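You operate a simulated robot arm through the tools that you are given. There is no shell and no other tool. Be economical: measure what you need, move in short steps, check, and stop when the job is done.

The job below is to be done with a simulated two-armed robot. You get a single attempt, and the scene is never put back.

## Task
Take the tall blue carton on the top of the right steel table and put it away on the shelf under the long steel table by the wall. Then put the teal scoop on the top of the belt of the small detector away on the top of the store bench. Then turn the black dial of the damp cabinet to 03. Then open the green drawer of the store bench, fetch the yellow test card from the inside of the green drawer and set it on the top of the belt of the small detector, then shut the drawer. The order counts. Set down upright: tall blue carton.

The check looks at the end state, three seconds after you hand in, the way a careful person would. Anything else that was tipped, shoved, dropped, spilled or broken makes it a failure.

## Robot
Two 7-joint arms with four-finger grippers on one trunk, on a base that drives. Base frame: it is fixed to the floor where the robot stands at the start and does not move with it; the origin is under the middle of the robot, x ahead of it, y to its left, z up. Units: mm, rad, N and s.
The left shoulder is at the start at [40, 181, 1130], the right one opposite. With the tool pointing down near the work surface each hand reaches from about 100 to 800 mm from the robot's upright axis, wherever it stands, measured 20 degrees to its own side. Places, roughly: black dial of the damp cabinet [-3400, 6300, 1300]; green drawer of the store bench [-4400, 6300, 700]; shelf under the long steel table by the wall [600, 6500, 400]; tall blue carton [750, 250, 750]; teal scoop (18x6x4 cm) [-2700, 6600, 800]; top of the belt of the small detector (96x25 cm) [-2400, 6580, 760]; top of the store bench [-4100, 6400, 800]; yellow test card [-4250, 6250, 750]. Payload 3.67 kg a hand.
The tool frame of a hand sits at the grasp point between the pads (the TCP): z along the fingers, y along the line on which they close. The tips reach 28 mm beyond it. Largest opening 112 mm; the body of the gripper starts 73 mm behind the TCP.
Orientation is that of the tool frame in the base frame, as [roll, pitch, yaw] about the fixed x, y, z axes, in that order (R = Rz(yaw) Ry(pitch) Rx(roll)). With the fingers straight down and closing along the base's y, the tool's x points along the base's -x, its y along +y and its z along -z.

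## Interface
- The arms move only by the tool play_rows. It takes "left_series", "right_series" or both (then of equal length, played together; a hand with none holds still); each is a list of rows, each a list of 7 numbers: the shift along the base's x, y, z in mm, then the turn, a rotation vector about the base's x, y, z in rad, then the gripper command, from -1 (fully open) to 1 (shut), values between in proportion. In form: [[tx, ty, tz, wx, wy, wz, claw], ...]. A call has 1 to 12 rows; each row shifts and turns the commanded pose from where the row before left it. A row lasts 0.2 s, in which the tool goes at most 50 mm and 0.15 rad; a call with a longer step from one row to the next is refused whole, and so is a gripper value outside its range. Where a pose cannot be reached the arm comes as near as it can. A force on the tool above 40 N (or 10 N above the force at the start of the call, whichever is more), or a blocked arm, ends the call early, and 0.2 s more pass. Each finger halts on what it meets, pressing with about 26 N; the grip force reading is that of the motor and also rises with nothing between the fingers. The clock runs only during rows and for 0.2 s after the last one: add rows that do not move to give the fingers time. The reply holds the time, the measured pose of the TCP, the force on the tool along the base axes, the opening and the grip force, in the units named above and with some noise, with the torque about the TCP (base axes, N m) and any sound that the robot's microphone picked up.
- Cameras (640 x 400 px; columns grow to the right, rows downward): "scene" is now at [104.2, 27.9, 1367.7]; the picture's right is [0.31, -0.95, 0.00], its down [-0.49, -0.16, -0.86] and it looks along [0.82, 0.26, -0.51] (base axes); focal length 294 px, centre (320, 200). "left" rides on the left gripper at [60, 18, -104] in its tool frame; the picture's right is [-0.29, 0.96, 0.00], its down [-0.80, -0.24, -0.55] and it looks along [-0.53, -0.16, 0.83] (tool axes); focal length 234 px, centre (320, 200). "right" rides on the right gripper at [60, -18, -104] in its tool frame; the picture's right is [0.29, 0.96, 0.00], its down [-0.80, 0.24, -0.55] and it looks along [-0.53, 0.16, 0.83] (tool axes); focal length 234 px, centre (320, 200).
- snapshot(camera): a new picture of that camera. The clock stands still meanwhile.
- slide_trunk(by): slides the trunk up (or, below 0, down) by that many mm; the arms and the scene camera ride with it, the base frame stays. It gives what a move gives, with no picture.
- steer(legs): drives the robot by 1 to 6 legs, each [ahead, left, turn to the left] in mm, mm and rad, along the robot's own axes; the way and the turn of a leg run together, so that a leg with both is an arc; at most 1500 mm and 3.142 rad a leg. The arms and the cameras ride along, it lands a little off, and it stops where it bumps. It gives what a move gives.
- turn_head(pan, tilt): turns the head with the scene camera to pan (to the left, within 1.501 rad either way) and tilt (down, from -0.506 to 1.204), counted from straight ahead of the robot. It gives what a move gives.
- point_at(camera, pixels): for up to 12 pixels [column, row] of the newest picture of that camera ("zoom" is the newest enlarged one), the place [x, y, z] in the base frame of the surface seen there, good to about 2 mm. The clock stands still meanwhile.
- inspect(camera, box): a new picture of the part [left, top, right, bottom] of that camera's present view, enlarged. The clock stands still meanwhile.
- job_done(): hands the job in; it is judged then, once.

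Work in short steps. Measure before you move; look again where a grasp or a placing could have gone wrong, and mend it. You have 110 turns and 92 pictures in all, those below and enlarged ones among them. Open the grippers and draw the arms clear of the work before you hand the job in, unless the task says otherwise; then end with one line.

The tools are called after "Emit:" by a JSON object that holds its "method" and its "body". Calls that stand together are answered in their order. play_rows: Moves the arms, as the interface text tells. Its arguments: {"type":"object","properties":{"left_series":{"type":"array","items":{"type":"array","items":{"type":"number"}}},"right_series":{"type":"array","items":{"type":"array","items":{"type":"number"}}}},"required":[]} The other tools are called the same way: slide_trunk (by) slides the trunk up or down; steer (legs) drives the base; turn_head (pan, tilt) turns the head that bears the scene camera; snapshot (camera) takes a picture; point_at (camera, pixels) gives the place of the surface under pixels of a picture; inspect (camera, box) takes an enlarged picture of a part of a camera's view; job_done () hands the job in.

At the start:

```text
time_s: 0.0
left_tcp_pos: [462.9, 440.5, 1075.6]
left_tcp_rot: [-3.14, 0.0, 3.141]
left_force: [-0.1, -0.2, -0.6]
left_ft_torque: [-0.01, 0.01, 0.03]
left_finger_gap: 111.8
left_grip_force: 0.0
right_tcp_pos: [576.1, -101.5, 980.6]
right_tcp_rot: [3.141, 0.001, -3.141]
right_force: [0.4, 0.0, -0.6]
right_ft_torque: [-0.03, 0.01, 0.03]
right_finger_gap: 112.0
right_grip_force: 0.0
trunk travel left (down, up): [-250.0, 264.0]
robot x, y, heading: [-2.2, 1.0, 0.001]
head pan, tilt: [0.311, 0.536]
```

scene: 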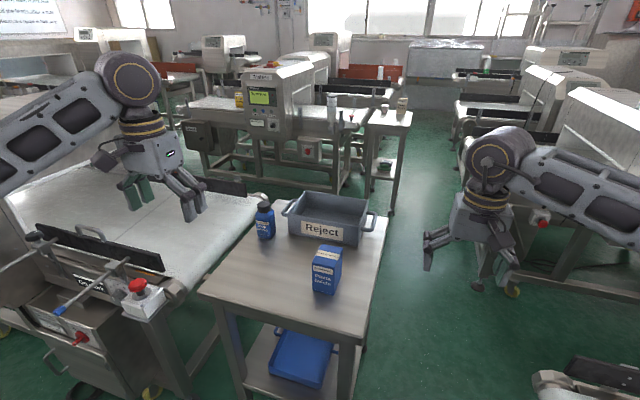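
right: 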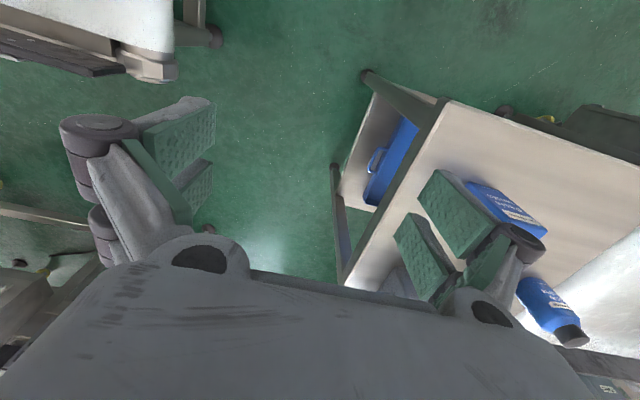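
left: 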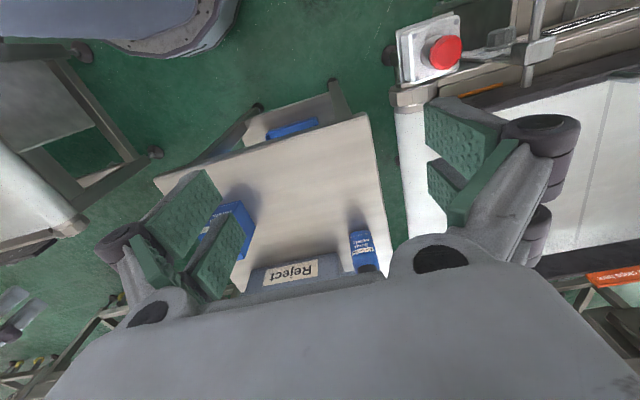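

The carton is at about (327,268) in the scene view; I measure its faces, the table top and its neighbours.

Emit:
{"method": "inspect", "body": {"camera": "scene", "box": [240, 180, 400, 310]}}

Emit:
{"method": "point_at", "body": {"camera": "scene", "pixels": [[327, 270], [328, 248], [318, 246], [341, 250], [316, 290], [333, 294], [339, 285], [264, 208], [264, 235], [330, 232], [280, 300], [250, 320]]}}

```text
3.08 times, centred on (320, 245) of scene
```

zoom: 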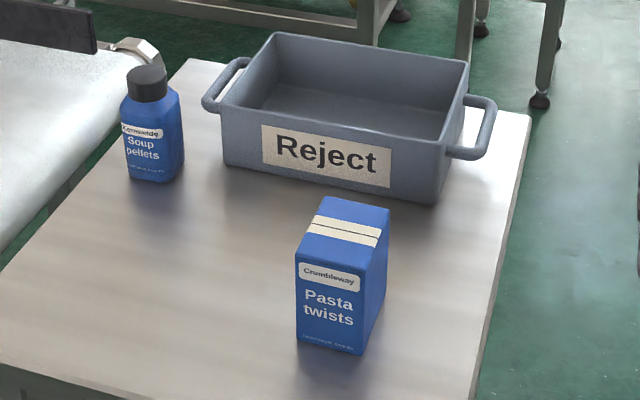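

```text
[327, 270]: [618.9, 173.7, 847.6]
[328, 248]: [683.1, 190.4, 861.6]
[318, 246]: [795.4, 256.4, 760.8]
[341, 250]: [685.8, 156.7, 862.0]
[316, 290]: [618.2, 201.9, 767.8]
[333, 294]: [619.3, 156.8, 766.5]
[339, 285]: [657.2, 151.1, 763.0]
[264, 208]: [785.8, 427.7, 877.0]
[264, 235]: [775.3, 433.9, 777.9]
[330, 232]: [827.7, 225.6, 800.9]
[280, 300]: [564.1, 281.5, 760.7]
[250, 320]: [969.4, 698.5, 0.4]
```

I take the carton's corners from the enlarged picture.

Emit:
{"method": "point_at", "body": {"camera": "zoom", "pixels": [[299, 254], [362, 268], [385, 211], [328, 200], [300, 336], [361, 350], [380, 298], [345, 230], [330, 380], [300, 150], [228, 165], [435, 200]]}}

Emit:
{"method": "turn_head", "body": {"pan": 0.2, "tilt": 0.9}}

Emit:
{"method": "snapshot", "body": {"camera": "scene"}}

```text
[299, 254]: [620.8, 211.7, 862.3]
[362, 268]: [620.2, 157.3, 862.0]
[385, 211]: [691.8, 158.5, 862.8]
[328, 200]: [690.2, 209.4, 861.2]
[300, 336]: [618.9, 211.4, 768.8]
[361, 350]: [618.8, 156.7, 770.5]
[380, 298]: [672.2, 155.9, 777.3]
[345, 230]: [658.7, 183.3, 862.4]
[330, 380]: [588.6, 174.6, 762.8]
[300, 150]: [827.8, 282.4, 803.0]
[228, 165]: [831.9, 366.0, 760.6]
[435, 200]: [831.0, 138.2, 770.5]
```

```text
time_s: 0.8
left_tcp_pos: [463.1, 440.7, 1076.8]
left_tcp_rot: [-3.14, 0.0, -3.141]
left_force: [-0.2, -0.2, 0.8]
left_ft_torque: [-0.01, -0.01, 0.01]
left_finger_gap: 112.2
left_grip_force: 0.0
right_tcp_pos: [575.9, -100.3, 980.9]
right_tcp_rot: [-3.141, -0.002, 3.141]
right_force: [0.6, -0.3, -0.3]
right_ft_torque: [0.01, -0.01, 0.02]
right_finger_gap: 112.1
right_grip_force: 0.0
trunk travel left (down, up): [-250.0, 264.0]
robot x, y, heading: [3.7, 0.4, -0.0]
head pan, tilt: [0.201, 0.901]
```

```text
87 pictures are left
```

scene: 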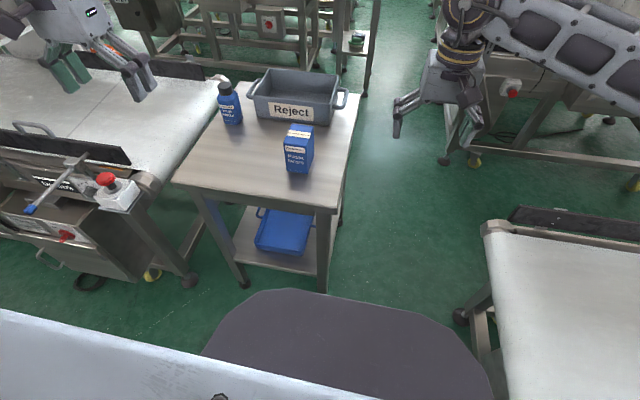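

The carton spans x 619–692, y 156–212 and z 761–862. Before choosing a grasp angle I look left towards the long steel table and its shelf.

Emit:
{"method": "turn_head", "body": {"pan": 1.5, "tilt": 0.2}}

Emit:
{"method": "snapshot", "body": {"camera": "scene"}}

```text
time_s: 2.3
left_tcp_pos: [463.3, 440.3, 1076.2]
left_tcp_rot: [3.141, -0.001, -3.141]
left_force: [0.4, -0.1, -0.2]
left_ft_torque: [0.01, 0.02, 0.02]
left_finger_gap: 112.1
left_grip_force: 0.0
right_tcp_pos: [575.5, -99.6, 979.9]
right_tcp_rot: [-3.14, 0.001, -3.141]
right_force: [0.1, 0.6, 0.2]
right_ft_torque: [-0.03, 0.02, 0.0]
right_finger_gap: 112.1
right_grip_force: 0.1
trunk travel left (down, up): [-250.0, 264.0]
robot x, y, heading: [0.8, -1.1, -0.001]
head pan, tilt: [1.499, 0.201]
```

```text
86 pictures are left
```

scene: 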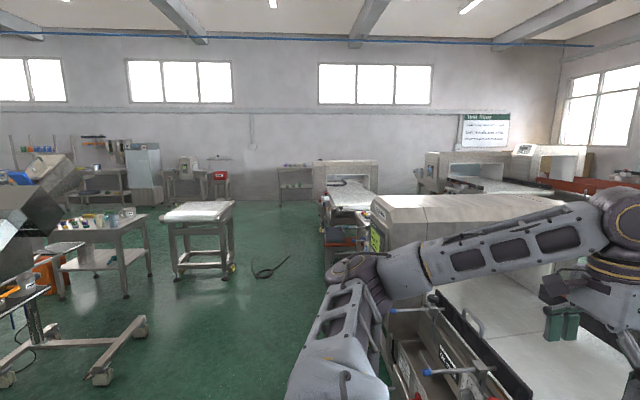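

The table by the wall shows near (295,180); I zoom on it and on the dial/store bench area at left, and measure the floor obstacles on the way.

Emit:
{"method": "inspect", "body": {"camera": "scene", "box": [0, 120, 320, 320]}}

Emit:
{"method": "point_at", "body": {"camera": "scene", "pixels": [[295, 168], [295, 186], [280, 208], [176, 275], [232, 270], [125, 295], [270, 272], [105, 370], [145, 330], [335, 225], [335, 280], [60, 295]]}}

Emit:
{"method": "inspect", "body": {"camera": "scene", "box": [240, 140, 400, 240]}}

Emit:
{"method": "point_at", "body": {"camera": "zoom", "pixels": [[160, 110], [280, 110], [210, 105], [160, 185], [270, 185], [220, 190], [150, 260], [300, 250], [340, 330], [330, 420], [540, 200], [420, 190]]}}

```text
2.00 times, centred on (160, 220) of scene
```

zoom: 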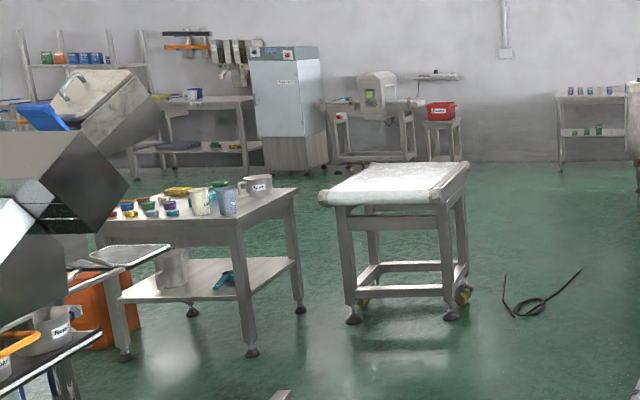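

```text
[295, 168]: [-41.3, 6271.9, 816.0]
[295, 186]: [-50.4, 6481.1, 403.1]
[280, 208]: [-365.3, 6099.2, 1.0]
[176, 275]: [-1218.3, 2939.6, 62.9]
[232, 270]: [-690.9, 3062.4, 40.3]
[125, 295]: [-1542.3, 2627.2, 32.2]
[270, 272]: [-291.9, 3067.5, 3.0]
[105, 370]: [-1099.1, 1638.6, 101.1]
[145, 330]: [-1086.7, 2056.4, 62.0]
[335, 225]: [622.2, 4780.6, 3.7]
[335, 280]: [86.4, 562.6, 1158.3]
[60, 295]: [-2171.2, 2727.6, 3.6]
```

```text
4.00 times, centred on (320, 190) of scene
```

zoom: 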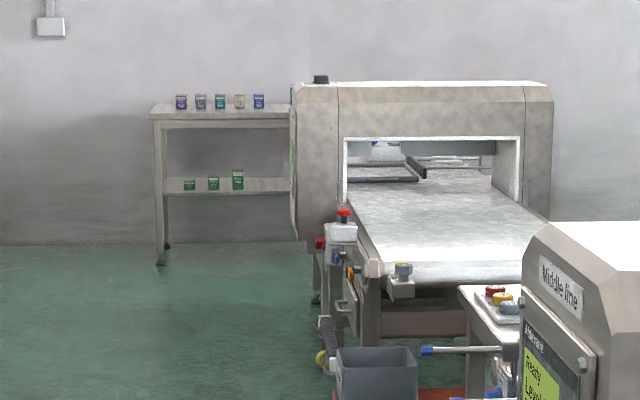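

```text
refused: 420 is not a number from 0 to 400
```

Shelf is at z≈403, top at 816, so a horizontal reach is practical. I measure the drive corridor.

Emit:
{"method": "point_at", "body": {"camera": "zoom", "pixels": [[160, 110], [280, 110], [160, 185], [270, 188], [190, 188], [240, 186], [150, 260], [300, 250], [345, 310], [330, 370], [380, 385], [320, 395]]}}

Emit:
{"method": "point_at", "body": {"camera": "scene", "pixels": [[253, 275], [290, 256], [262, 278], [318, 300], [300, 330], [200, 330], [325, 260], [240, 240], [325, 195], [210, 213], [230, 215], [392, 200]]}}

```text
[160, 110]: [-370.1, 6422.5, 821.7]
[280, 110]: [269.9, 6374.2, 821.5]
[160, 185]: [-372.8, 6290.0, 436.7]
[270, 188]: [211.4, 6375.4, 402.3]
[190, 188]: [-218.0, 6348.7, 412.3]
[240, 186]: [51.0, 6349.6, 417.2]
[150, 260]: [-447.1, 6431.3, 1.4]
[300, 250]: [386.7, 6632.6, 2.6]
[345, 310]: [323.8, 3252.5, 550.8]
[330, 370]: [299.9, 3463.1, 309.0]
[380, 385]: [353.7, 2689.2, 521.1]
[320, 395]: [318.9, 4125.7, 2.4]
```

```text
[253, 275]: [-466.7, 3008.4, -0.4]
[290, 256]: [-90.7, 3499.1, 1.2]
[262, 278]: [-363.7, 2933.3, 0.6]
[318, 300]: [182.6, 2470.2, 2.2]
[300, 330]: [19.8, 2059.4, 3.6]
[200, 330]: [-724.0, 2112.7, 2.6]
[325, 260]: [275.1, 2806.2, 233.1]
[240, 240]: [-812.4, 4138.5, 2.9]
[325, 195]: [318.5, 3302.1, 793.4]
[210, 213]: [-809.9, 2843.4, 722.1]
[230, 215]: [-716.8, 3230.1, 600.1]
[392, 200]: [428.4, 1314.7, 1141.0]
```

The left arm will grasp at 45° tilt (works for both table and shelf). I move the left hand to a pre-grasp pose 120 mm back from the carton along the tool axis.

Emit:
{"method": "play_rows", "body": {"left_series": [[14.2, -36.6, -24.1, 0, -0.1122, 0, -1], [14.2, -36.6, -24.1, 0, -0.1122, 0, -1], [14.2, -36.6, -24.1, 0, -0.1122, 0, -1], [14.2, -36.6, -24.1, 0, -0.1122, 0, -1], [14.2, -36.6, -24.1, 0, -0.1122, 0, -1], [14.2, -36.6, -24.1, 0, -0.1122, 0, -1], [14.2, -36.6, -24.1, 0, -0.1122, 0, -1], [0, 0, 0, 0, 0, 0, -1]]}}

Emit:
{"method": "turn_head", "body": {"pan": 0.25, "tilt": 0.8}}

Emit:
{"method": "snapshot", "body": {"camera": "scene"}}

Emit:
{"method": "snapshot", "body": {"camera": "left"}}

```text
time_s: 4.1
left_tcp_pos: [562.5, 184.2, 906.8]
left_tcp_rot: [-3.14, 0.787, -3.141]
left_force: [0.1, -0.4, -0.1]
left_ft_torque: [-0.01, 0.01, 0.0]
left_finger_gap: 112.2
left_grip_force: 0.0
right_tcp_pos: [576.3, -99.5, 979.0]
right_tcp_rot: [3.141, -0.001, -3.141]
right_force: [-0.3, -0.8, 0.2]
right_ft_torque: [0.01, -0.03, 0.03]
right_finger_gap: 112.1
right_grip_force: 0.0
trunk travel left (down, up): [-250.0, 264.0]
robot x, y, heading: [-3.8, -1.2, 0.003]
head pan, tilt: [1.499, 0.201]
```

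```text
time_s: 5.5
left_tcp_pos: [562.4, 184.2, 906.3]
left_tcp_rot: [3.141, 0.786, 3.141]
left_force: [-0.5, -0.6, 0.3]
left_ft_torque: [-0.02, 0.0, -0.02]
left_finger_gap: 111.9
left_grip_force: 0.0
right_tcp_pos: [576.4, -99.8, 979.2]
right_tcp_rot: [3.141, 0.001, 3.141]
right_force: [0.7, -0.4, 0.1]
right_ft_torque: [-0.02, 0.01, 0.0]
right_finger_gap: 111.7
right_grip_force: 0.0
trunk travel left (down, up): [-250.0, 264.0]
robot x, y, heading: [0.3, -0.5, 0.001]
head pan, tilt: [0.25, 0.799]
```

```text
83 pictures are left
```

scene: 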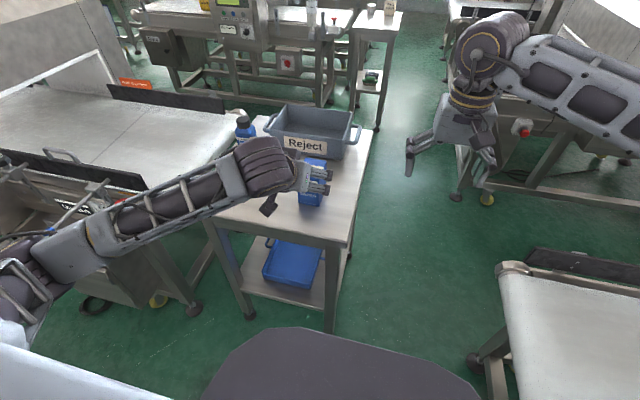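

```text
82 pictures are left
```

left: 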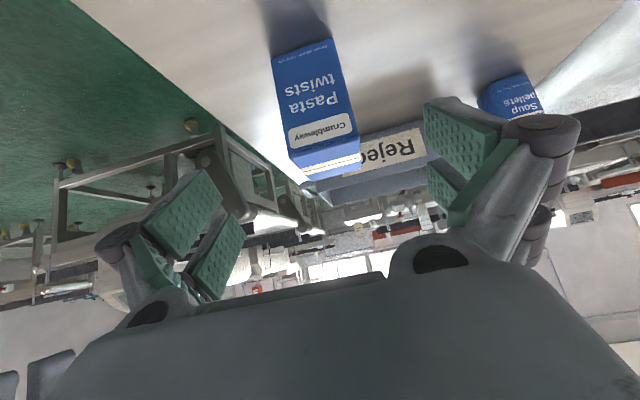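

The hand is lined up with the carton. I advance 120 mm along the tool axis and close; I also measure the base's footprint from the scene picture.

Emit:
{"method": "point_at", "body": {"camera": "scene", "pixels": [[215, 385], [250, 345], [300, 330], [350, 334], [440, 360], [470, 385], [225, 225], [345, 240]]}}

Emit:
{"method": "play_rows", "body": {"left_series": [[28.5, 0, -28.3, 0, 0, 0, -1], [28.5, 0, -28.3, 0, 0, 0, -1], [28.5, 0, -28.3, 0, 0, 0, -1], [0, 0, 0, 0, 0, 0, 1], [0, 0, 0, 0, 0, 0, 1], [0, 0, 0, 0, 0, 0, 1], [0, 0, 0, 0, 0, 0, 1]]}}

Emit:
{"method": "snapshot", "body": {"camera": "left"}}

```text
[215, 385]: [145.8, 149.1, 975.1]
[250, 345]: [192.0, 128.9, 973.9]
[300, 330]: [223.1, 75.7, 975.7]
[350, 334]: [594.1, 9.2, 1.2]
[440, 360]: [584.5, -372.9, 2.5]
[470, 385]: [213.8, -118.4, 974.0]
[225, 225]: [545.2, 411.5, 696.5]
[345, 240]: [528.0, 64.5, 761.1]
```

```text
time_s: 7.1
left_tcp_pos: [646.7, 184.7, 822.1]
left_tcp_rot: [-3.141, 0.787, 3.14]
left_force: [-0.3, 1.2, 1.7]
left_ft_torque: [0.25, -0.08, -0.02]
left_finger_gap: 59.9
left_grip_force: 25.4
right_tcp_pos: [575.1, -100.9, 980.0]
right_tcp_rot: [3.141, -0.001, 3.142]
right_force: [0.1, -0.7, -0.6]
right_ft_torque: [-0.03, 0.01, -0.01]
right_finger_gap: 112.2
right_grip_force: 0.1
trunk travel left (down, up): [-250.0, 264.0]
robot x, y, heading: [-1.5, -0.9, -0.002]
head pan, tilt: [0.25, 0.799]
```

```text
81 pictures are left
```

left: 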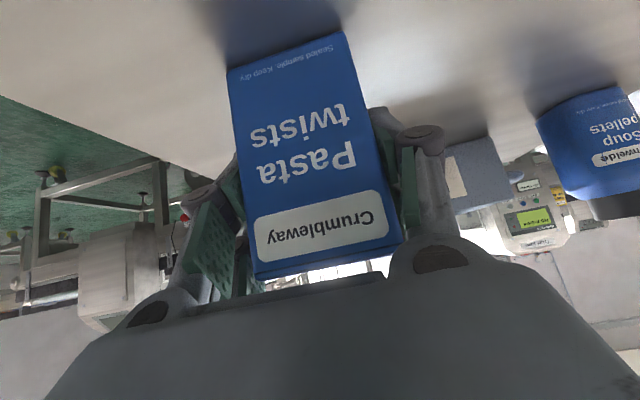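

Gripped at 60 mm. I lift straight up 180 mm, then draw back toward the robot, and bring the right hand in too.

Emit:
{"method": "play_rows", "body": {"left_series": [[0, 0, 30, 0, 0, 0, 1], [0, 0, 45, 0, 0, 0, 1], [0, 0, 45, 0, 0, 0, 1], [0, 0, 45, 0, 0, 0, 1], [0, 0, 15, 0, 0, 0, 1], [-40, 0, 0, 0, 0, 0, 1], [-40, 0, 0, 0, 0, 0, 1], [-40, 0, 0, 0, 0, 0, 1], [-40, 0, 0, 0, 0, 0, 1], [-20, 0, 0, 0, 0, 0, 1]], "right_series": [[0, 0, 0, 0, 0, 0, -1], [0, 0, 0, 0, 0, 0, -1], [-20, 0, 20, 0, 0, 0, -1], [-20, 0, 20, 0, 0, 0, -1], [-20, 0, 20, 0, 0, 0, -1], [-20, 0, 20, 0, 0, 0, -1], [-20, 0, 20, 0, 0, 0, -1], [-20, 0, 0, 0, 0, 0, -1], [-20, 0, 0, 0, 0, 0, -1], [0, 0, 0, 0, 0, 0, -1]]}}

Emit:
{"method": "turn_head", "body": {"pan": 1.5, "tilt": 0.6}}

Emit:
{"method": "snapshot", "body": {"camera": "scene"}}

```text
time_s: 9.3
left_tcp_pos: [484.5, 181.1, 1004.4]
left_tcp_rot: [3.141, 0.782, -3.142]
left_force: [0.2, 0.2, -5.0]
left_ft_torque: [0.03, 0.07, 0.01]
left_finger_gap: 59.8
left_grip_force: 26.0
left hand out of reach, approached as far as the arm can: row 10
right_tcp_pos: [436.8, -100.9, 1078.2]
right_tcp_rot: [3.141, -0.002, 3.139]
right_force: [0.8, 0.3, -0.5]
right_ft_torque: [0.0, 0.02, 0.01]
right_finger_gap: 111.9
right_grip_force: 0.0
trunk travel left (down, up): [-250.0, 264.0]
robot x, y, heading: [-1.8, 1.3, -0.0]
head pan, tilt: [0.25, 0.799]
```

```text
time_s: 10.8
left_tcp_pos: [483.4, 181.1, 1002.3]
left_tcp_rot: [3.141, 0.784, 3.142]
left_force: [-0.6, -0.7, -4.3]
left_ft_torque: [-0.02, 0.0, 0.01]
left_finger_gap: 59.9
left_grip_force: 25.8
right_tcp_pos: [435.0, -99.2, 1079.3]
right_tcp_rot: [3.141, 0.0, -3.141]
right_force: [-0.4, -0.1, 0.6]
right_ft_torque: [-0.01, 0.0, 0.03]
right_finger_gap: 112.0
right_grip_force: 0.1
trunk travel left (down, up): [-250.0, 264.0]
robot x, y, heading: [-0.2, -0.9, 0.003]
head pan, tilt: [1.499, 0.6]
```

```text
80 pictures are left
```

scene: 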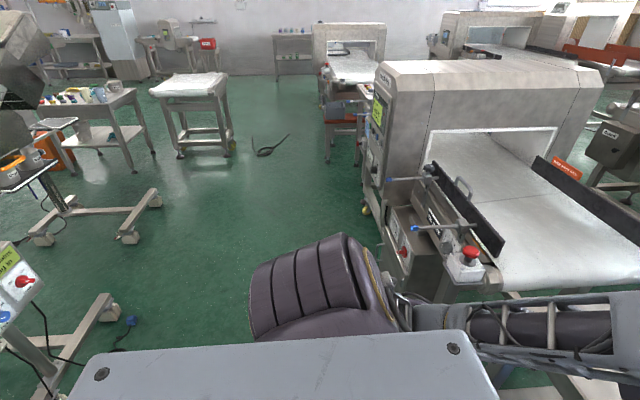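

I measure the corridor edges: trolley legs at (110,310),(130,237),(160,200), machine handles at (412,228),(383,180), stand feet.

Emit:
{"method": "point_at", "body": {"camera": "scene", "pixels": [[110, 312], [130, 320], [130, 238], [158, 200], [412, 228], [388, 182], [366, 212], [395, 260], [325, 160], [330, 120], [180, 155], [230, 150]]}}

Emit:
{"method": "inspect", "body": {"camera": "scene", "box": [130, 60, 390, 220]}}

```text
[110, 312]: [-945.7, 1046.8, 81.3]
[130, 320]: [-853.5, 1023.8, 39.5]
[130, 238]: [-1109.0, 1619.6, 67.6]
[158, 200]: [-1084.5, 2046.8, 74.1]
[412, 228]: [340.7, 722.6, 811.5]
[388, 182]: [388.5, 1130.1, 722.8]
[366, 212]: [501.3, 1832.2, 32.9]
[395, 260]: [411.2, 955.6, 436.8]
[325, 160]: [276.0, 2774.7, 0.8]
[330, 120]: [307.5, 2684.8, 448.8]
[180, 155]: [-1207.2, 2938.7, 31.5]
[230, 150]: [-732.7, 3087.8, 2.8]
```

```text
2.46 times, centred on (260, 140) of scene
```

zoom: 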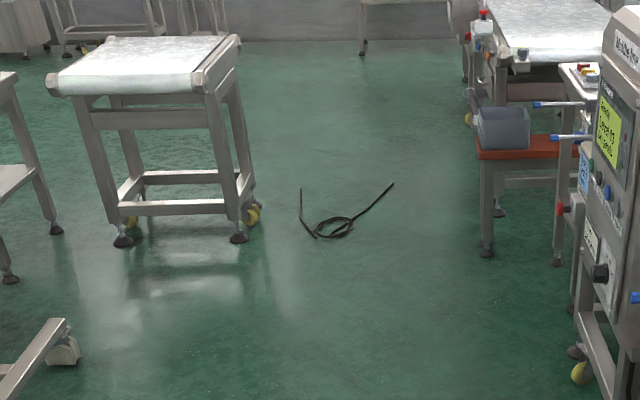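

The corridor between stand (x≈-690) and machines (x≈280) has only a flat cable in it. I turn left to face it, shift left 250 mm and advance a bit, then look more closely at the cable.

Emit:
{"method": "steer", "body": {"legs": [[0, 0, 1.5708], [0, 250, 0], [1300, 0, 0]]}}

Emit:
{"method": "turn_head", "body": {"pan": 0, "tilt": 0.6}}

Emit:
{"method": "snapshot", "body": {"camera": "scene"}}

Emit:
{"method": "inspect", "body": {"camera": "scene", "box": [220, 100, 420, 225]}}

```text
time_s: 23.2
left_tcp_pos: [-452.3, 1783.8, 1002.7]
left_tcp_rot: [3.141, 0.783, -1.553]
left_force: [0.1, -0.3, -4.4]
left_ft_torque: [-0.07, -0.01, 0.03]
left_finger_gap: 60.0
left_grip_force: 26.6
right_tcp_pos: [-171.1, 1742.2, 1079.9]
right_tcp_rot: [3.142, -0.001, -1.554]
right_force: [0.4, 0.1, 0.0]
right_ft_torque: [-0.01, 0.01, -0.03]
right_finger_gap: 112.3
right_grip_force: 0.0
trunk travel left (down, up): [-250.0, 264.0]
robot x, y, heading: [-266.7, 1304.2, 1.589]
head pan, tilt: [1.499, 0.6]
```

```text
time_s: 24.8
left_tcp_pos: [-451.7, 1785.4, 1004.1]
left_tcp_rot: [-3.141, 0.783, -1.554]
left_force: [0.0, -0.9, -3.9]
left_ft_torque: [-0.08, 0.0, 0.03]
left_finger_gap: 59.6
left_grip_force: 26.3
right_tcp_pos: [-171.3, 1742.4, 1078.9]
right_tcp_rot: [-3.14, 0.0, -1.553]
right_force: [0.9, 1.1, -0.1]
right_ft_torque: [0.03, 0.0, 0.01]
right_finger_gap: 111.9
right_grip_force: 0.0
trunk travel left (down, up): [-250.0, 264.0]
robot x, y, heading: [-262.5, 1305.4, 1.586]
head pan, tilt: [0.0, 0.6]
```

```text
78 pictures are left
```

scene: 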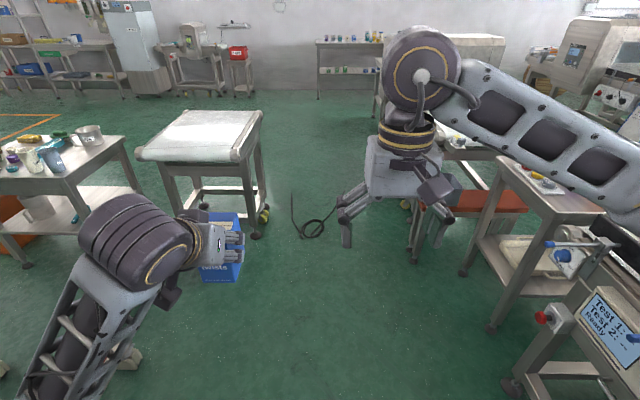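

```text
3.20 times, centred on (320, 162) of scene
```

zoom: 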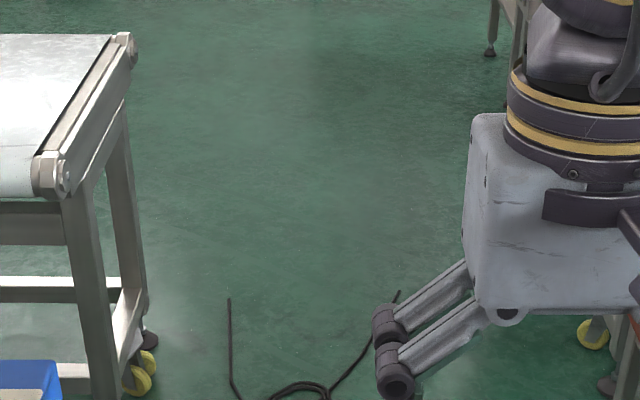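

I check whether the cable has any height.

Emit:
{"method": "point_at", "body": {"camera": "zoom", "pixels": [[231, 330], [231, 350], [229, 303], [300, 385], [290, 386], [347, 376], [250, 340], [150, 330], [350, 340]]}}

Emit:
{"method": "point_at", "body": {"camera": "scene", "pixels": [[500, 168], [523, 204], [510, 385], [600, 290], [437, 205], [262, 112], [140, 155], [318, 40], [378, 60], [318, 97], [130, 360], [440, 35]]}}

```text
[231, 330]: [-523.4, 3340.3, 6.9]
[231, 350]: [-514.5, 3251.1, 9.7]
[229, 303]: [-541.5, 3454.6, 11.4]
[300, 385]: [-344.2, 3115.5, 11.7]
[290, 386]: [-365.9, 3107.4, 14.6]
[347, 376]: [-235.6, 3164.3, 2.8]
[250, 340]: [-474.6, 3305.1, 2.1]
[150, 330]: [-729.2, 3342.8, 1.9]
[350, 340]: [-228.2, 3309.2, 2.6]
```

```text
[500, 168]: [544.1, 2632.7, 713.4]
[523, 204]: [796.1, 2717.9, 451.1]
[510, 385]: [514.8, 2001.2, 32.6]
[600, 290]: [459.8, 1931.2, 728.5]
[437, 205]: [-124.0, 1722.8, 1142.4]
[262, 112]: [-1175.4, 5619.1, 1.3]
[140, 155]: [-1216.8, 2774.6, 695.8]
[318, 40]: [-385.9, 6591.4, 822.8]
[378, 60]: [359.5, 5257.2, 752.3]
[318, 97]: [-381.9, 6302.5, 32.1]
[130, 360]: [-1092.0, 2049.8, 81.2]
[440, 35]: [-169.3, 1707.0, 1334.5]
```

The cable is about 10 mm thick, a real obstacle, so I need the base's true footprint. I tip the right hand back by 0.6 rad so its camera sees the base.

Emit:
{"method": "play_rows", "body": {"right_series": [[0, 10, 0, -0.15, 0, 0, -1], [0, 10, 0, -0.15, 0, 0, -1], [0, 10, 0, -0.15, 0, 0, -1], [0, 10, 0, -0.15, 0, 0, -1], [0, 0, 0, 0, 0, 0, -1]]}}

Emit:
{"method": "snapshot", "body": {"camera": "right"}}

Emit:
{"method": "point_at", "body": {"camera": "right", "pixels": [[200, 100], [260, 60], [320, 40], [320, 80], [380, 60], [440, 100], [500, 60], [320, 10], [160, 40], [560, 40]]}}

```text
time_s: 26.0
left_tcp_pos: [-451.2, 1784.5, 1004.0]
left_tcp_rot: [3.142, 0.783, -1.555]
left_force: [0.7, 0.1, -3.8]
left_ft_torque: [-0.06, 0.0, 0.05]
left_finger_gap: 59.9
left_grip_force: 26.8
right_tcp_pos: [-171.6, 1781.4, 1079.8]
right_tcp_rot: [3.128, -0.6, -1.549]
right_force: [0.6, 0.3, -0.8]
right_ft_torque: [0.02, 0.01, 0.02]
right_finger_gap: 112.1
right_grip_force: 0.1
trunk travel left (down, up): [-250.0, 264.0]
robot x, y, heading: [-262.7, 1305.3, 1.593]
head pan, tilt: [0.0, 0.6]
```

```text
76 pictures are left
```

right: 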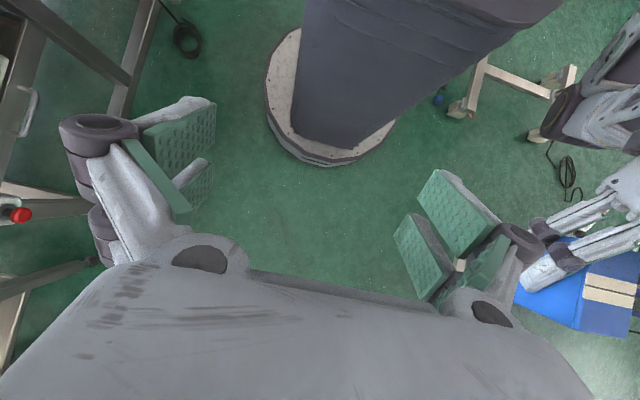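

```text
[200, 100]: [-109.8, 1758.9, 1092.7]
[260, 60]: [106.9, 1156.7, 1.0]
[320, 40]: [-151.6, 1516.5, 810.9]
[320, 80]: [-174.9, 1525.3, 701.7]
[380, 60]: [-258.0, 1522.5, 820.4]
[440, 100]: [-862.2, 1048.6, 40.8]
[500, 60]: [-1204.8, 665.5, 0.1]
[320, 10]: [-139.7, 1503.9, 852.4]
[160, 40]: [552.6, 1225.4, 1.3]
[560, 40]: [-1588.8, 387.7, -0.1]
```

The base is a round disk; I measure its rim.

Emit:
{"method": "point_at", "body": {"camera": "right", "pixels": [[269, 90], [272, 110], [285, 138], [310, 157], [335, 161], [365, 152], [390, 130], [275, 62], [290, 36], [340, 162]]}}

Emit:
{"method": "inspect", "body": {"camera": "scene", "box": [0, 100, 280, 275]}}

Emit:
{"method": "point_at", "body": {"camera": "zoom", "pixels": [[300, 95], [305, 205], [190, 235], [60, 370], [60, 385], [400, 240], [365, 220], [440, 205], [590, 300], [570, 320], [610, 250], [200, 300]]}}

```text
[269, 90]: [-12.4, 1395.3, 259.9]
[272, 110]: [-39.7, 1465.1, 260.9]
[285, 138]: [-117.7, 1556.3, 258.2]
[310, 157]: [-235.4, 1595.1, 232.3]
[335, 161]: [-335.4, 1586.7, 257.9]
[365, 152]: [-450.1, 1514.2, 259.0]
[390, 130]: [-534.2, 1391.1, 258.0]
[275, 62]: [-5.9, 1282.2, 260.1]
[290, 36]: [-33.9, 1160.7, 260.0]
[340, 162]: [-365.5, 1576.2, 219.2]
```

```text
2.29 times, centred on (140, 188) of scene
```

zoom: 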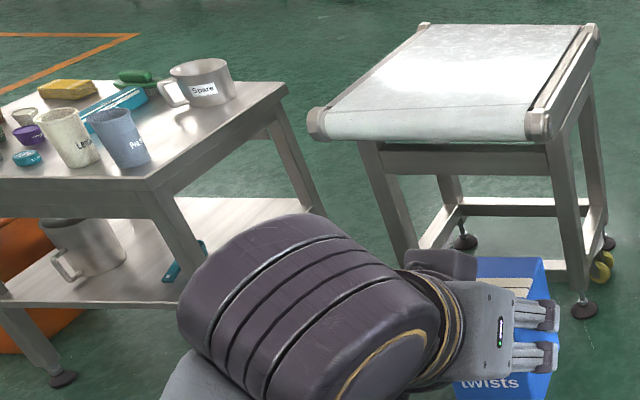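

```text
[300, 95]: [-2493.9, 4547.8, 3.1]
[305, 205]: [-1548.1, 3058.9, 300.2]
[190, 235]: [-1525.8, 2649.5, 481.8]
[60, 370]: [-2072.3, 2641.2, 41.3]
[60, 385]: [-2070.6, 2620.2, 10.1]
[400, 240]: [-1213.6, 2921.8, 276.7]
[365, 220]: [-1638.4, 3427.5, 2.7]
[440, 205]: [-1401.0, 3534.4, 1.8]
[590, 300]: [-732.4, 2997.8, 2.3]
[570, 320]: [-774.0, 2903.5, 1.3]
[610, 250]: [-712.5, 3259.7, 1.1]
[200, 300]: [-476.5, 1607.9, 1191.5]
```

The base is ~290 mm in radius, so the cable lies in both halves of the gap. I look for a way round to the west, between trolley and bench.

Emit:
{"method": "turn_head", "body": {"pan": 1.2, "tilt": 0.45}}

Emit:
{"method": "snapshot", "body": {"camera": "scene"}}

```text
time_s: 27.4
left_tcp_pos: [-451.9, 1784.9, 1003.8]
left_tcp_rot: [3.14, 0.783, -1.554]
left_force: [0.2, -0.8, -4.4]
left_ft_torque: [-0.03, -0.01, 0.01]
left_finger_gap: 59.7
left_grip_force: 25.8
right_tcp_pos: [-172.3, 1782.4, 1079.1]
right_tcp_rot: [3.131, -0.601, -1.551]
right_force: [0.1, 0.5, 0.5]
right_ft_torque: [0.04, 0.01, 0.02]
right_finger_gap: 112.1
right_grip_force: 0.1
trunk travel left (down, up): [-250.0, 264.0]
robot x, y, heading: [-264.8, 1304.3, 1.596]
head pan, tilt: [1.201, 0.45]
```

```text
74 pictures are left
```

scene: 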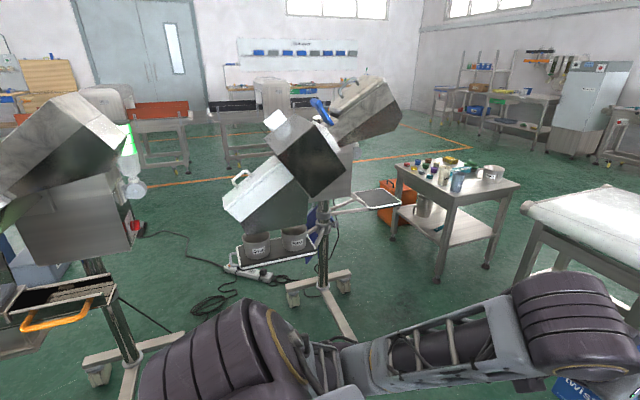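

I measure the trolley tray end, bench legs and leg ends to judge this gap.

Emit:
{"method": "point_at", "body": {"camera": "scene", "pixels": [[397, 200], [378, 192], [345, 275], [352, 335], [440, 280], [393, 238], [485, 265], [380, 110], [295, 300], [340, 90], [528, 290], [330, 240]]}}

```text
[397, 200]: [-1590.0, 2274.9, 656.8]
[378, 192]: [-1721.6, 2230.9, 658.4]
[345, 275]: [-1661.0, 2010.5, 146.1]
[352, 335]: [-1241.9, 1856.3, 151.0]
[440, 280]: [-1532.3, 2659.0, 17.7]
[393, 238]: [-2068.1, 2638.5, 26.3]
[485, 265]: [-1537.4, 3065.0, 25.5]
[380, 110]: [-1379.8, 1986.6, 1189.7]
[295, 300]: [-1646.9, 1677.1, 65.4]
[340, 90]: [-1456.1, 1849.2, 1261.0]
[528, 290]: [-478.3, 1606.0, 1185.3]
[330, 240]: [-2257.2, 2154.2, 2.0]
```

The trolley gap is too narrow (≈365 mm), so the cable corridor is the only way. I check the rim's ground clearance in the right view.

Emit:
{"method": "point_at", "body": {"camera": "right", "pixels": [[332, 162], [332, 164], [332, 165], [332, 166], [332, 167], [332, 168], [332, 170], [310, 159], [310, 161], [310, 163], [310, 165]]}}

Emit:
{"method": "turn_head", "body": {"pan": -0.3, "tilt": 0.5}}

Emit:
{"method": "snapshot", "body": {"camera": "scene"}}

```text
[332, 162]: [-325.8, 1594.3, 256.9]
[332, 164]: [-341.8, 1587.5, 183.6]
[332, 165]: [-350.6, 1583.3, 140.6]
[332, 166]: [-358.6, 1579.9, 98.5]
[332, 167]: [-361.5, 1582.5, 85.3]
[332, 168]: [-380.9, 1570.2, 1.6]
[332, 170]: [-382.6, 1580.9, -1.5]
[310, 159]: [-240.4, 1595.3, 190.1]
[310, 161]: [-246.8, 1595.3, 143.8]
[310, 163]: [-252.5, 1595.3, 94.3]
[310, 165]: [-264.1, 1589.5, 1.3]
```

```text
time_s: 29.0
left_tcp_pos: [-451.2, 1784.8, 1002.7]
left_tcp_rot: [-3.141, 0.783, -1.553]
left_force: [-0.8, -0.2, -3.8]
left_ft_torque: [-0.04, 0.04, 0.04]
left_finger_gap: 59.7
left_grip_force: 25.8
right_tcp_pos: [-170.7, 1782.5, 1079.0]
right_tcp_rot: [3.131, -0.602, -1.549]
right_force: [0.7, 0.4, -0.4]
right_ft_torque: [0.01, -0.03, 0.02]
right_finger_gap: 112.0
right_grip_force: 0.1
trunk travel left (down, up): [-250.0, 264.0]
robot x, y, heading: [-260.7, 1304.4, 1.588]
head pan, tilt: [-0.3, 0.499]
```

```text
73 pictures are left
```

scene: 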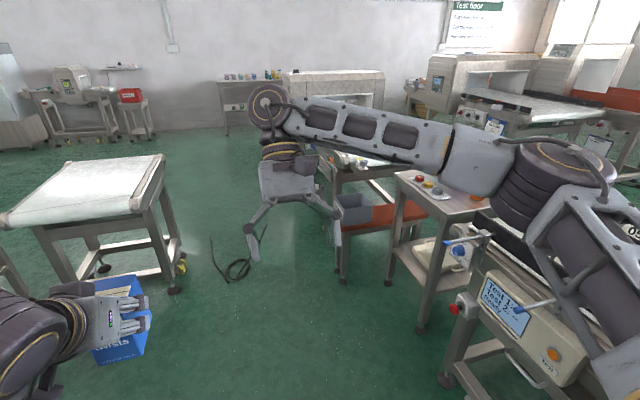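

The camera sees floor under the rim, so the base rides >40 mm above the floor and clears the cable. I straighten the right hand, centre in the corridor at x≈-205 and drive to y≈4700.

Emit:
{"method": "play_rows", "body": {"right_series": [[0, -5, 0, 0.15, 0, 0, -1], [0, -5, 0, 0.15, 0, 0, -1], [0, -5, 0, 0.15, 0, 0, -1], [0, -5, 0, 0.15, 0, 0, -1]]}}

Emit:
{"method": "steer", "body": {"legs": [[0, -55, -0.019], [1500, 0, 0]]}}

Emit:
{"method": "turn_head", "body": {"pan": 0, "tilt": 0.6}}

Emit:
{"method": "snapshot", "body": {"camera": "scene"}}

```text
time_s: 30.0
left_tcp_pos: [-452.3, 1784.3, 1004.0]
left_tcp_rot: [-3.141, 0.782, -1.553]
left_force: [0.2, -0.3, -4.1]
left_ft_torque: [-0.07, -0.05, 0.05]
left_finger_gap: 59.9
left_grip_force: 25.8
right_tcp_pos: [-171.4, 1762.4, 1080.4]
right_tcp_rot: [3.141, 0.001, -1.555]
right_force: [-0.2, 0.1, -0.3]
right_ft_torque: [0.03, 0.01, -0.01]
right_finger_gap: 112.1
right_grip_force: 0.1
trunk travel left (down, up): [-250.0, 264.0]
robot x, y, heading: [-260.0, 1304.8, 1.586]
head pan, tilt: [-0.3, 0.499]
```

```text
time_s: 38.2
left_tcp_pos: [-378.1, 3298.6, 1002.7]
left_tcp_rot: [3.141, 0.784, -1.58]
left_force: [-0.2, 0.2, -3.9]
left_ft_torque: [-0.06, 0.0, 0.01]
left_finger_gap: 59.9
left_grip_force: 26.2
right_tcp_pos: [-98.2, 3268.9, 1078.9]
right_tcp_rot: [-3.142, -0.001, -1.58]
right_force: [-0.9, 0.2, -0.7]
right_ft_torque: [-0.01, 0.02, 0.03]
right_finger_gap: 112.0
right_grip_force: 0.0
trunk travel left (down, up): [-250.0, 264.0]
robot x, y, heading: [-202.7, 2812.8, 1.562]
head pan, tilt: [-0.3, 0.499]
```

```text
time_s: 39.0
left_tcp_pos: [-376.7, 3296.7, 1003.3]
left_tcp_rot: [3.141, 0.783, -1.58]
left_force: [-0.3, 0.1, -4.5]
left_ft_torque: [-0.11, 0.01, -0.01]
left_finger_gap: 59.8
left_grip_force: 25.6
right_tcp_pos: [-98.0, 3268.2, 1079.1]
right_tcp_rot: [3.141, -0.001, -1.581]
right_force: [0.8, -0.6, 0.2]
right_ft_torque: [-0.01, -0.02, -0.01]
right_finger_gap: 111.7
right_grip_force: 0.0
trunk travel left (down, up): [-250.0, 264.0]
robot x, y, heading: [-203.4, 2812.9, 1.56]
head pan, tilt: [0.0, 0.6]
```

```text
72 pictures are left
```

scene: 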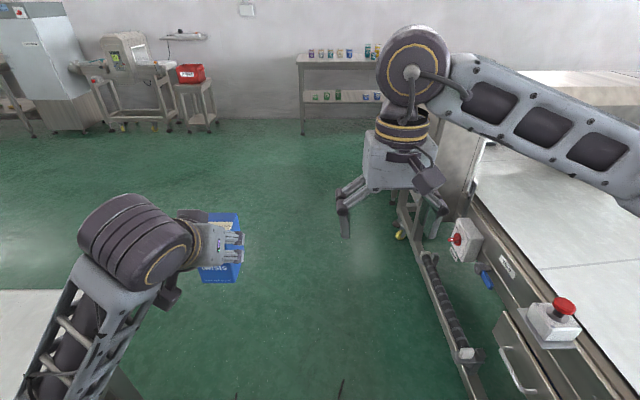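

No bump so far. I go on to y≈4900, shifting slightly left to clear the detector on the right.

Emit:
{"method": "steer", "body": {"legs": [[1000, 0, 0.01], [1100, 120, 0]]}}

Emit:
{"method": "snapshot", "body": {"camera": "scene"}}

```text
time_s: 43.5
left_tcp_pos: [-332.2, 4133.4, 1004.1]
left_tcp_rot: [-3.121, 0.791, -1.707]
left_force: [-1.0, 0.3, -4.8]
left_ft_torque: [-0.07, 0.0, -0.03]
left_finger_gap: 59.9
left_grip_force: 25.9
right_tcp_pos: [-66.8, 4064.8, 1105.1]
right_tcp_rot: [-3.128, 0.056, -1.705]
right_force: [0.3, -0.1, -0.1]
right_ft_torque: [0.01, -0.02, -0.02]
right_finger_gap: 112.3
right_grip_force: 0.1
trunk travel left (down, up): [-250.0, 264.0]
robot x, y, heading: [-213.9, 3634.0, 1.42]
head pan, tilt: [0.0, 0.6]
stopped in leg 1: the robot was blocked; the commanded pose is now the measured one
```

```text
71 pictures are left
```

scene: 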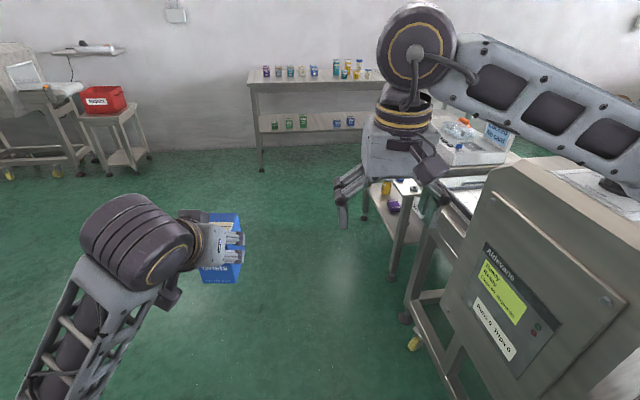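

The right arm touched the detector at right. I measure its near face and the left stand's limit before backing off.

Emit:
{"method": "point_at", "body": {"camera": "scene", "pixels": [[495, 170], [600, 280], [445, 330], [530, 165], [410, 345], [392, 280], [250, 85], [262, 168], [380, 140], [375, 190]]}}

Emit:
{"method": "steer", "body": {"legs": [[-60, 0, 0]]}}

Emit:
{"method": "turn_head", "body": {"pan": 1.4, "tilt": 0.9}}

Emit:
{"method": "snapshot", "body": {"camera": "scene"}}

```text
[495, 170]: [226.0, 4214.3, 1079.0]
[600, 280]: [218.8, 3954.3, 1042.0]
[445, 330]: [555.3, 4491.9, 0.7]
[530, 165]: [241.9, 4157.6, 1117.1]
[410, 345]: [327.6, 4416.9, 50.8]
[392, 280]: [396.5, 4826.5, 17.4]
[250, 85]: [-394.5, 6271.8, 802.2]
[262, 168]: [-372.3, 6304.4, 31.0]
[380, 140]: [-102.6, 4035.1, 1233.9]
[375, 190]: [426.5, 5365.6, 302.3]
```

```text
time_s: 44.5
left_tcp_pos: [-327.7, 4083.7, 1001.7]
left_tcp_rot: [3.139, 0.78, -1.723]
left_force: [0.1, 0.2, -4.9]
left_ft_torque: [-0.07, 0.02, -0.03]
left_finger_gap: 59.9
left_grip_force: 26.0
right_tcp_pos: [-58.2, 4013.9, 1092.9]
right_tcp_rot: [-3.141, 0.034, -1.714]
right_force: [-0.3, 0.5, 0.7]
right_ft_torque: [-0.04, 0.05, -0.03]
right_finger_gap: 112.0
right_grip_force: 0.0
trunk travel left (down, up): [-250.0, 264.0]
robot x, y, heading: [-225.5, 3575.9, 1.419]
head pan, tilt: [0.0, 0.6]
```

```text
time_s: 46.1
left_tcp_pos: [-327.4, 4082.2, 1003.2]
left_tcp_rot: [3.138, 0.783, -1.724]
left_force: [0.1, 0.3, -4.2]
left_ft_torque: [-0.04, 0.03, -0.02]
left_finger_gap: 60.1
left_grip_force: 26.1
right_tcp_pos: [-58.4, 4013.8, 1095.1]
right_tcp_rot: [3.14, 0.036, -1.713]
right_force: [0.0, 1.4, 0.4]
right_ft_torque: [0.01, 0.01, 0.0]
right_finger_gap: 112.0
right_grip_force: 0.0
trunk travel left (down, up): [-250.0, 264.0]
robot x, y, heading: [-223.4, 3576.0, 1.424]
head pan, tilt: [1.4, 0.901]
```

```text
70 pictures are left
```

scene: 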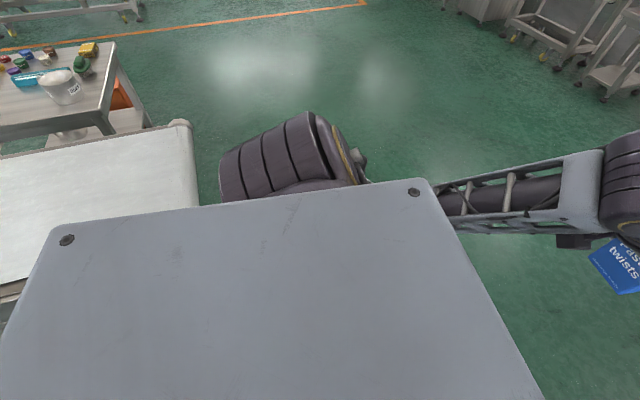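

The belt stand ends beside/behind me; I check its north edge.

Emit:
{"method": "point_at", "body": {"camera": "scene", "pixels": [[195, 200], [185, 125], [290, 150], [235, 180], [460, 250], [30, 270]]}}

```text
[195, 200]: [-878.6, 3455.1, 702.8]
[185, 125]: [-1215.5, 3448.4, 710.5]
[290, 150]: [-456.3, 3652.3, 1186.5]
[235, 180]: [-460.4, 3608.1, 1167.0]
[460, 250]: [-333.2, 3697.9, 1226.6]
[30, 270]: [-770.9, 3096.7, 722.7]
```

I turn back square, slide diagonally left past the detector to x≈-470, then ahead to y≈4950.

Emit:
{"method": "steer", "body": {"legs": [[0, 0, 0.148], [30, 110, 0], [120, 110, 0], [250, 40, 0], [950, 0, 0]]}}

Emit:
{"method": "turn_head", "body": {"pan": -0.15, "tilt": 0.5}}

Emit:
{"method": "snapshot", "body": {"camera": "scene"}}

```text
time_s: 55.1
left_tcp_pos: [-670.2, 5405.5, 1003.6]
left_tcp_rot: [3.141, 0.783, -1.569]
left_force: [-0.1, 1.0, -4.1]
left_ft_torque: [-0.04, -0.01, -0.05]
left_finger_gap: 60.0
left_grip_force: 26.0
right_tcp_pos: [-392.6, 5380.1, 1093.1]
right_tcp_rot: [3.141, 0.036, -1.558]
right_force: [0.9, 0.2, 0.8]
right_ft_torque: [-0.03, 0.0, -0.04]
right_finger_gap: 112.0
right_grip_force: 0.1
trunk travel left (down, up): [-250.0, 264.0]
robot x, y, heading: [-490.2, 4923.5, 1.577]
head pan, tilt: [1.4, 0.901]
```

```text
time_s: 56.7
left_tcp_pos: [-669.4, 5404.8, 1003.8]
left_tcp_rot: [3.139, 0.783, -1.568]
left_force: [-0.3, -0.3, -3.7]
left_ft_torque: [-0.04, 0.03, 0.05]
left_finger_gap: 59.8
left_grip_force: 26.1
right_tcp_pos: [-394.1, 5378.6, 1094.4]
right_tcp_rot: [-3.14, 0.036, -1.556]
right_force: [0.8, -0.5, -0.1]
right_ft_torque: [0.02, 0.01, -0.03]
right_finger_gap: 112.0
right_grip_force: 0.1
trunk travel left (down, up): [-250.0, 264.0]
robot x, y, heading: [-489.6, 4922.9, 1.575]
head pan, tilt: [-0.15, 0.499]
```

```text
69 pictures are left
```

scene: 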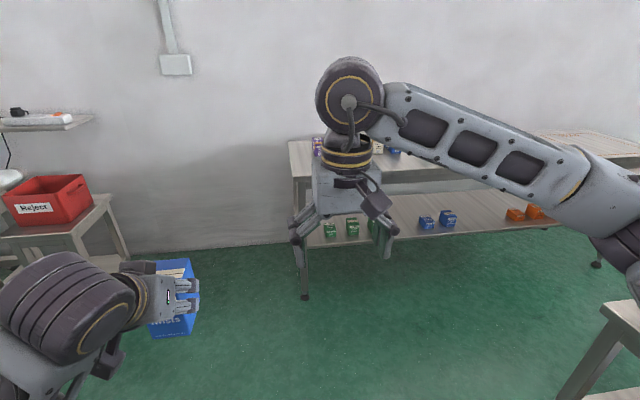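

Shelf is well seen: green items ~(330–380), blue ~(425–450), orange (515–545). I zoom and measure gaps.

Emit:
{"method": "inspect", "body": {"camera": "scene", "box": [280, 130, 600, 330]}}

Emit:
{"method": "point_at", "body": {"camera": "zoom", "pixels": [[185, 205], [215, 215], [240, 208], [290, 190], [335, 190], [60, 205], [240, 185], [420, 170], [470, 165], [250, 220], [400, 190], [140, 200]]}}

```text
2.00 times, centred on (440, 230) of scene
```

zoom: 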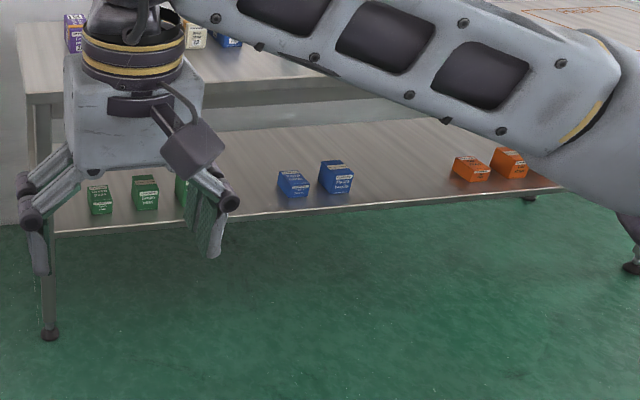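

```text
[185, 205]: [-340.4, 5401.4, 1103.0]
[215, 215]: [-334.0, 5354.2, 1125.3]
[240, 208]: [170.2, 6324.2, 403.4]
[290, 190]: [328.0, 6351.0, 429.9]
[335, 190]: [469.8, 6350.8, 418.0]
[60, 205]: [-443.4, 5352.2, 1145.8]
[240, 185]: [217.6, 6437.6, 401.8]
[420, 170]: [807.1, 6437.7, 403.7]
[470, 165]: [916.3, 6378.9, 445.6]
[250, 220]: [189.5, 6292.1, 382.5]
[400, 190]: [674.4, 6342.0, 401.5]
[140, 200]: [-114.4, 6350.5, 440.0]
```

I will place the carton at about x=620, y=6385 (next to the blue pair). I look right to check the floor space in front of there.

Emit:
{"method": "turn_head", "body": {"pan": -0.7, "tilt": 0.5}}

Emit:
{"method": "snapshot", "body": {"camera": "scene"}}

Emit:
{"method": "point_at", "body": {"camera": "scene", "pixels": [[330, 300], [350, 250], [400, 300], [300, 330], [380, 220], [450, 200], [450, 260], [250, 300], [500, 250], [560, 250]]}}

```text
time_s: 57.7
left_tcp_pos: [-670.3, 5405.3, 1002.9]
left_tcp_rot: [3.14, 0.781, -1.567]
left_force: [-0.9, -1.1, -4.4]
left_ft_torque: [-0.07, -0.04, -0.01]
left_finger_gap: 59.8
left_grip_force: 26.1
right_tcp_pos: [-392.9, 5378.8, 1093.4]
right_tcp_rot: [3.141, 0.034, -1.556]
right_force: [-0.6, 0.7, 0.0]
right_ft_torque: [0.0, -0.01, -0.01]
right_finger_gap: 111.7
right_grip_force: 0.1
trunk travel left (down, up): [-250.0, 264.0]
robot x, y, heading: [-487.4, 4921.2, 1.576]
head pan, tilt: [-0.7, 0.499]
```

```text
67 pictures are left
```

scene: 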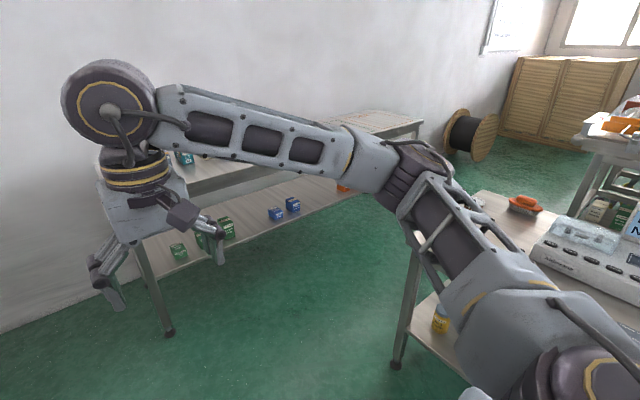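

```text
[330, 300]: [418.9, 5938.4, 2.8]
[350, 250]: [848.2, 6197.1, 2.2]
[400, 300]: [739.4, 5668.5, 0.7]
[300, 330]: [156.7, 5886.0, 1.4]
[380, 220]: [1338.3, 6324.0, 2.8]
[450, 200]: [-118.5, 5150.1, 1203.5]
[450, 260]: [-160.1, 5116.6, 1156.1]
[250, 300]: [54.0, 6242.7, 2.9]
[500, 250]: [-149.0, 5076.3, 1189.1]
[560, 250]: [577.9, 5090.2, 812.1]
```

I measure the north edge of the bench at right.

Emit:
{"method": "point_at", "body": {"camera": "scene", "pixels": [[482, 194], [470, 192], [412, 235], [397, 362], [440, 320], [525, 205], [560, 220], [415, 130], [455, 140], [600, 190]]}}

```text
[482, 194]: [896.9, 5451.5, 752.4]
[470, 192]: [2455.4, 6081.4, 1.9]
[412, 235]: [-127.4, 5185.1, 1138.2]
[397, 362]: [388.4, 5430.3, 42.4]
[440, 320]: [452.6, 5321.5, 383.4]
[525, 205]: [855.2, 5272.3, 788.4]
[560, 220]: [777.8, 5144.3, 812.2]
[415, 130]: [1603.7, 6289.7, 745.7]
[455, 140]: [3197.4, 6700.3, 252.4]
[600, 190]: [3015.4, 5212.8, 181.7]
```

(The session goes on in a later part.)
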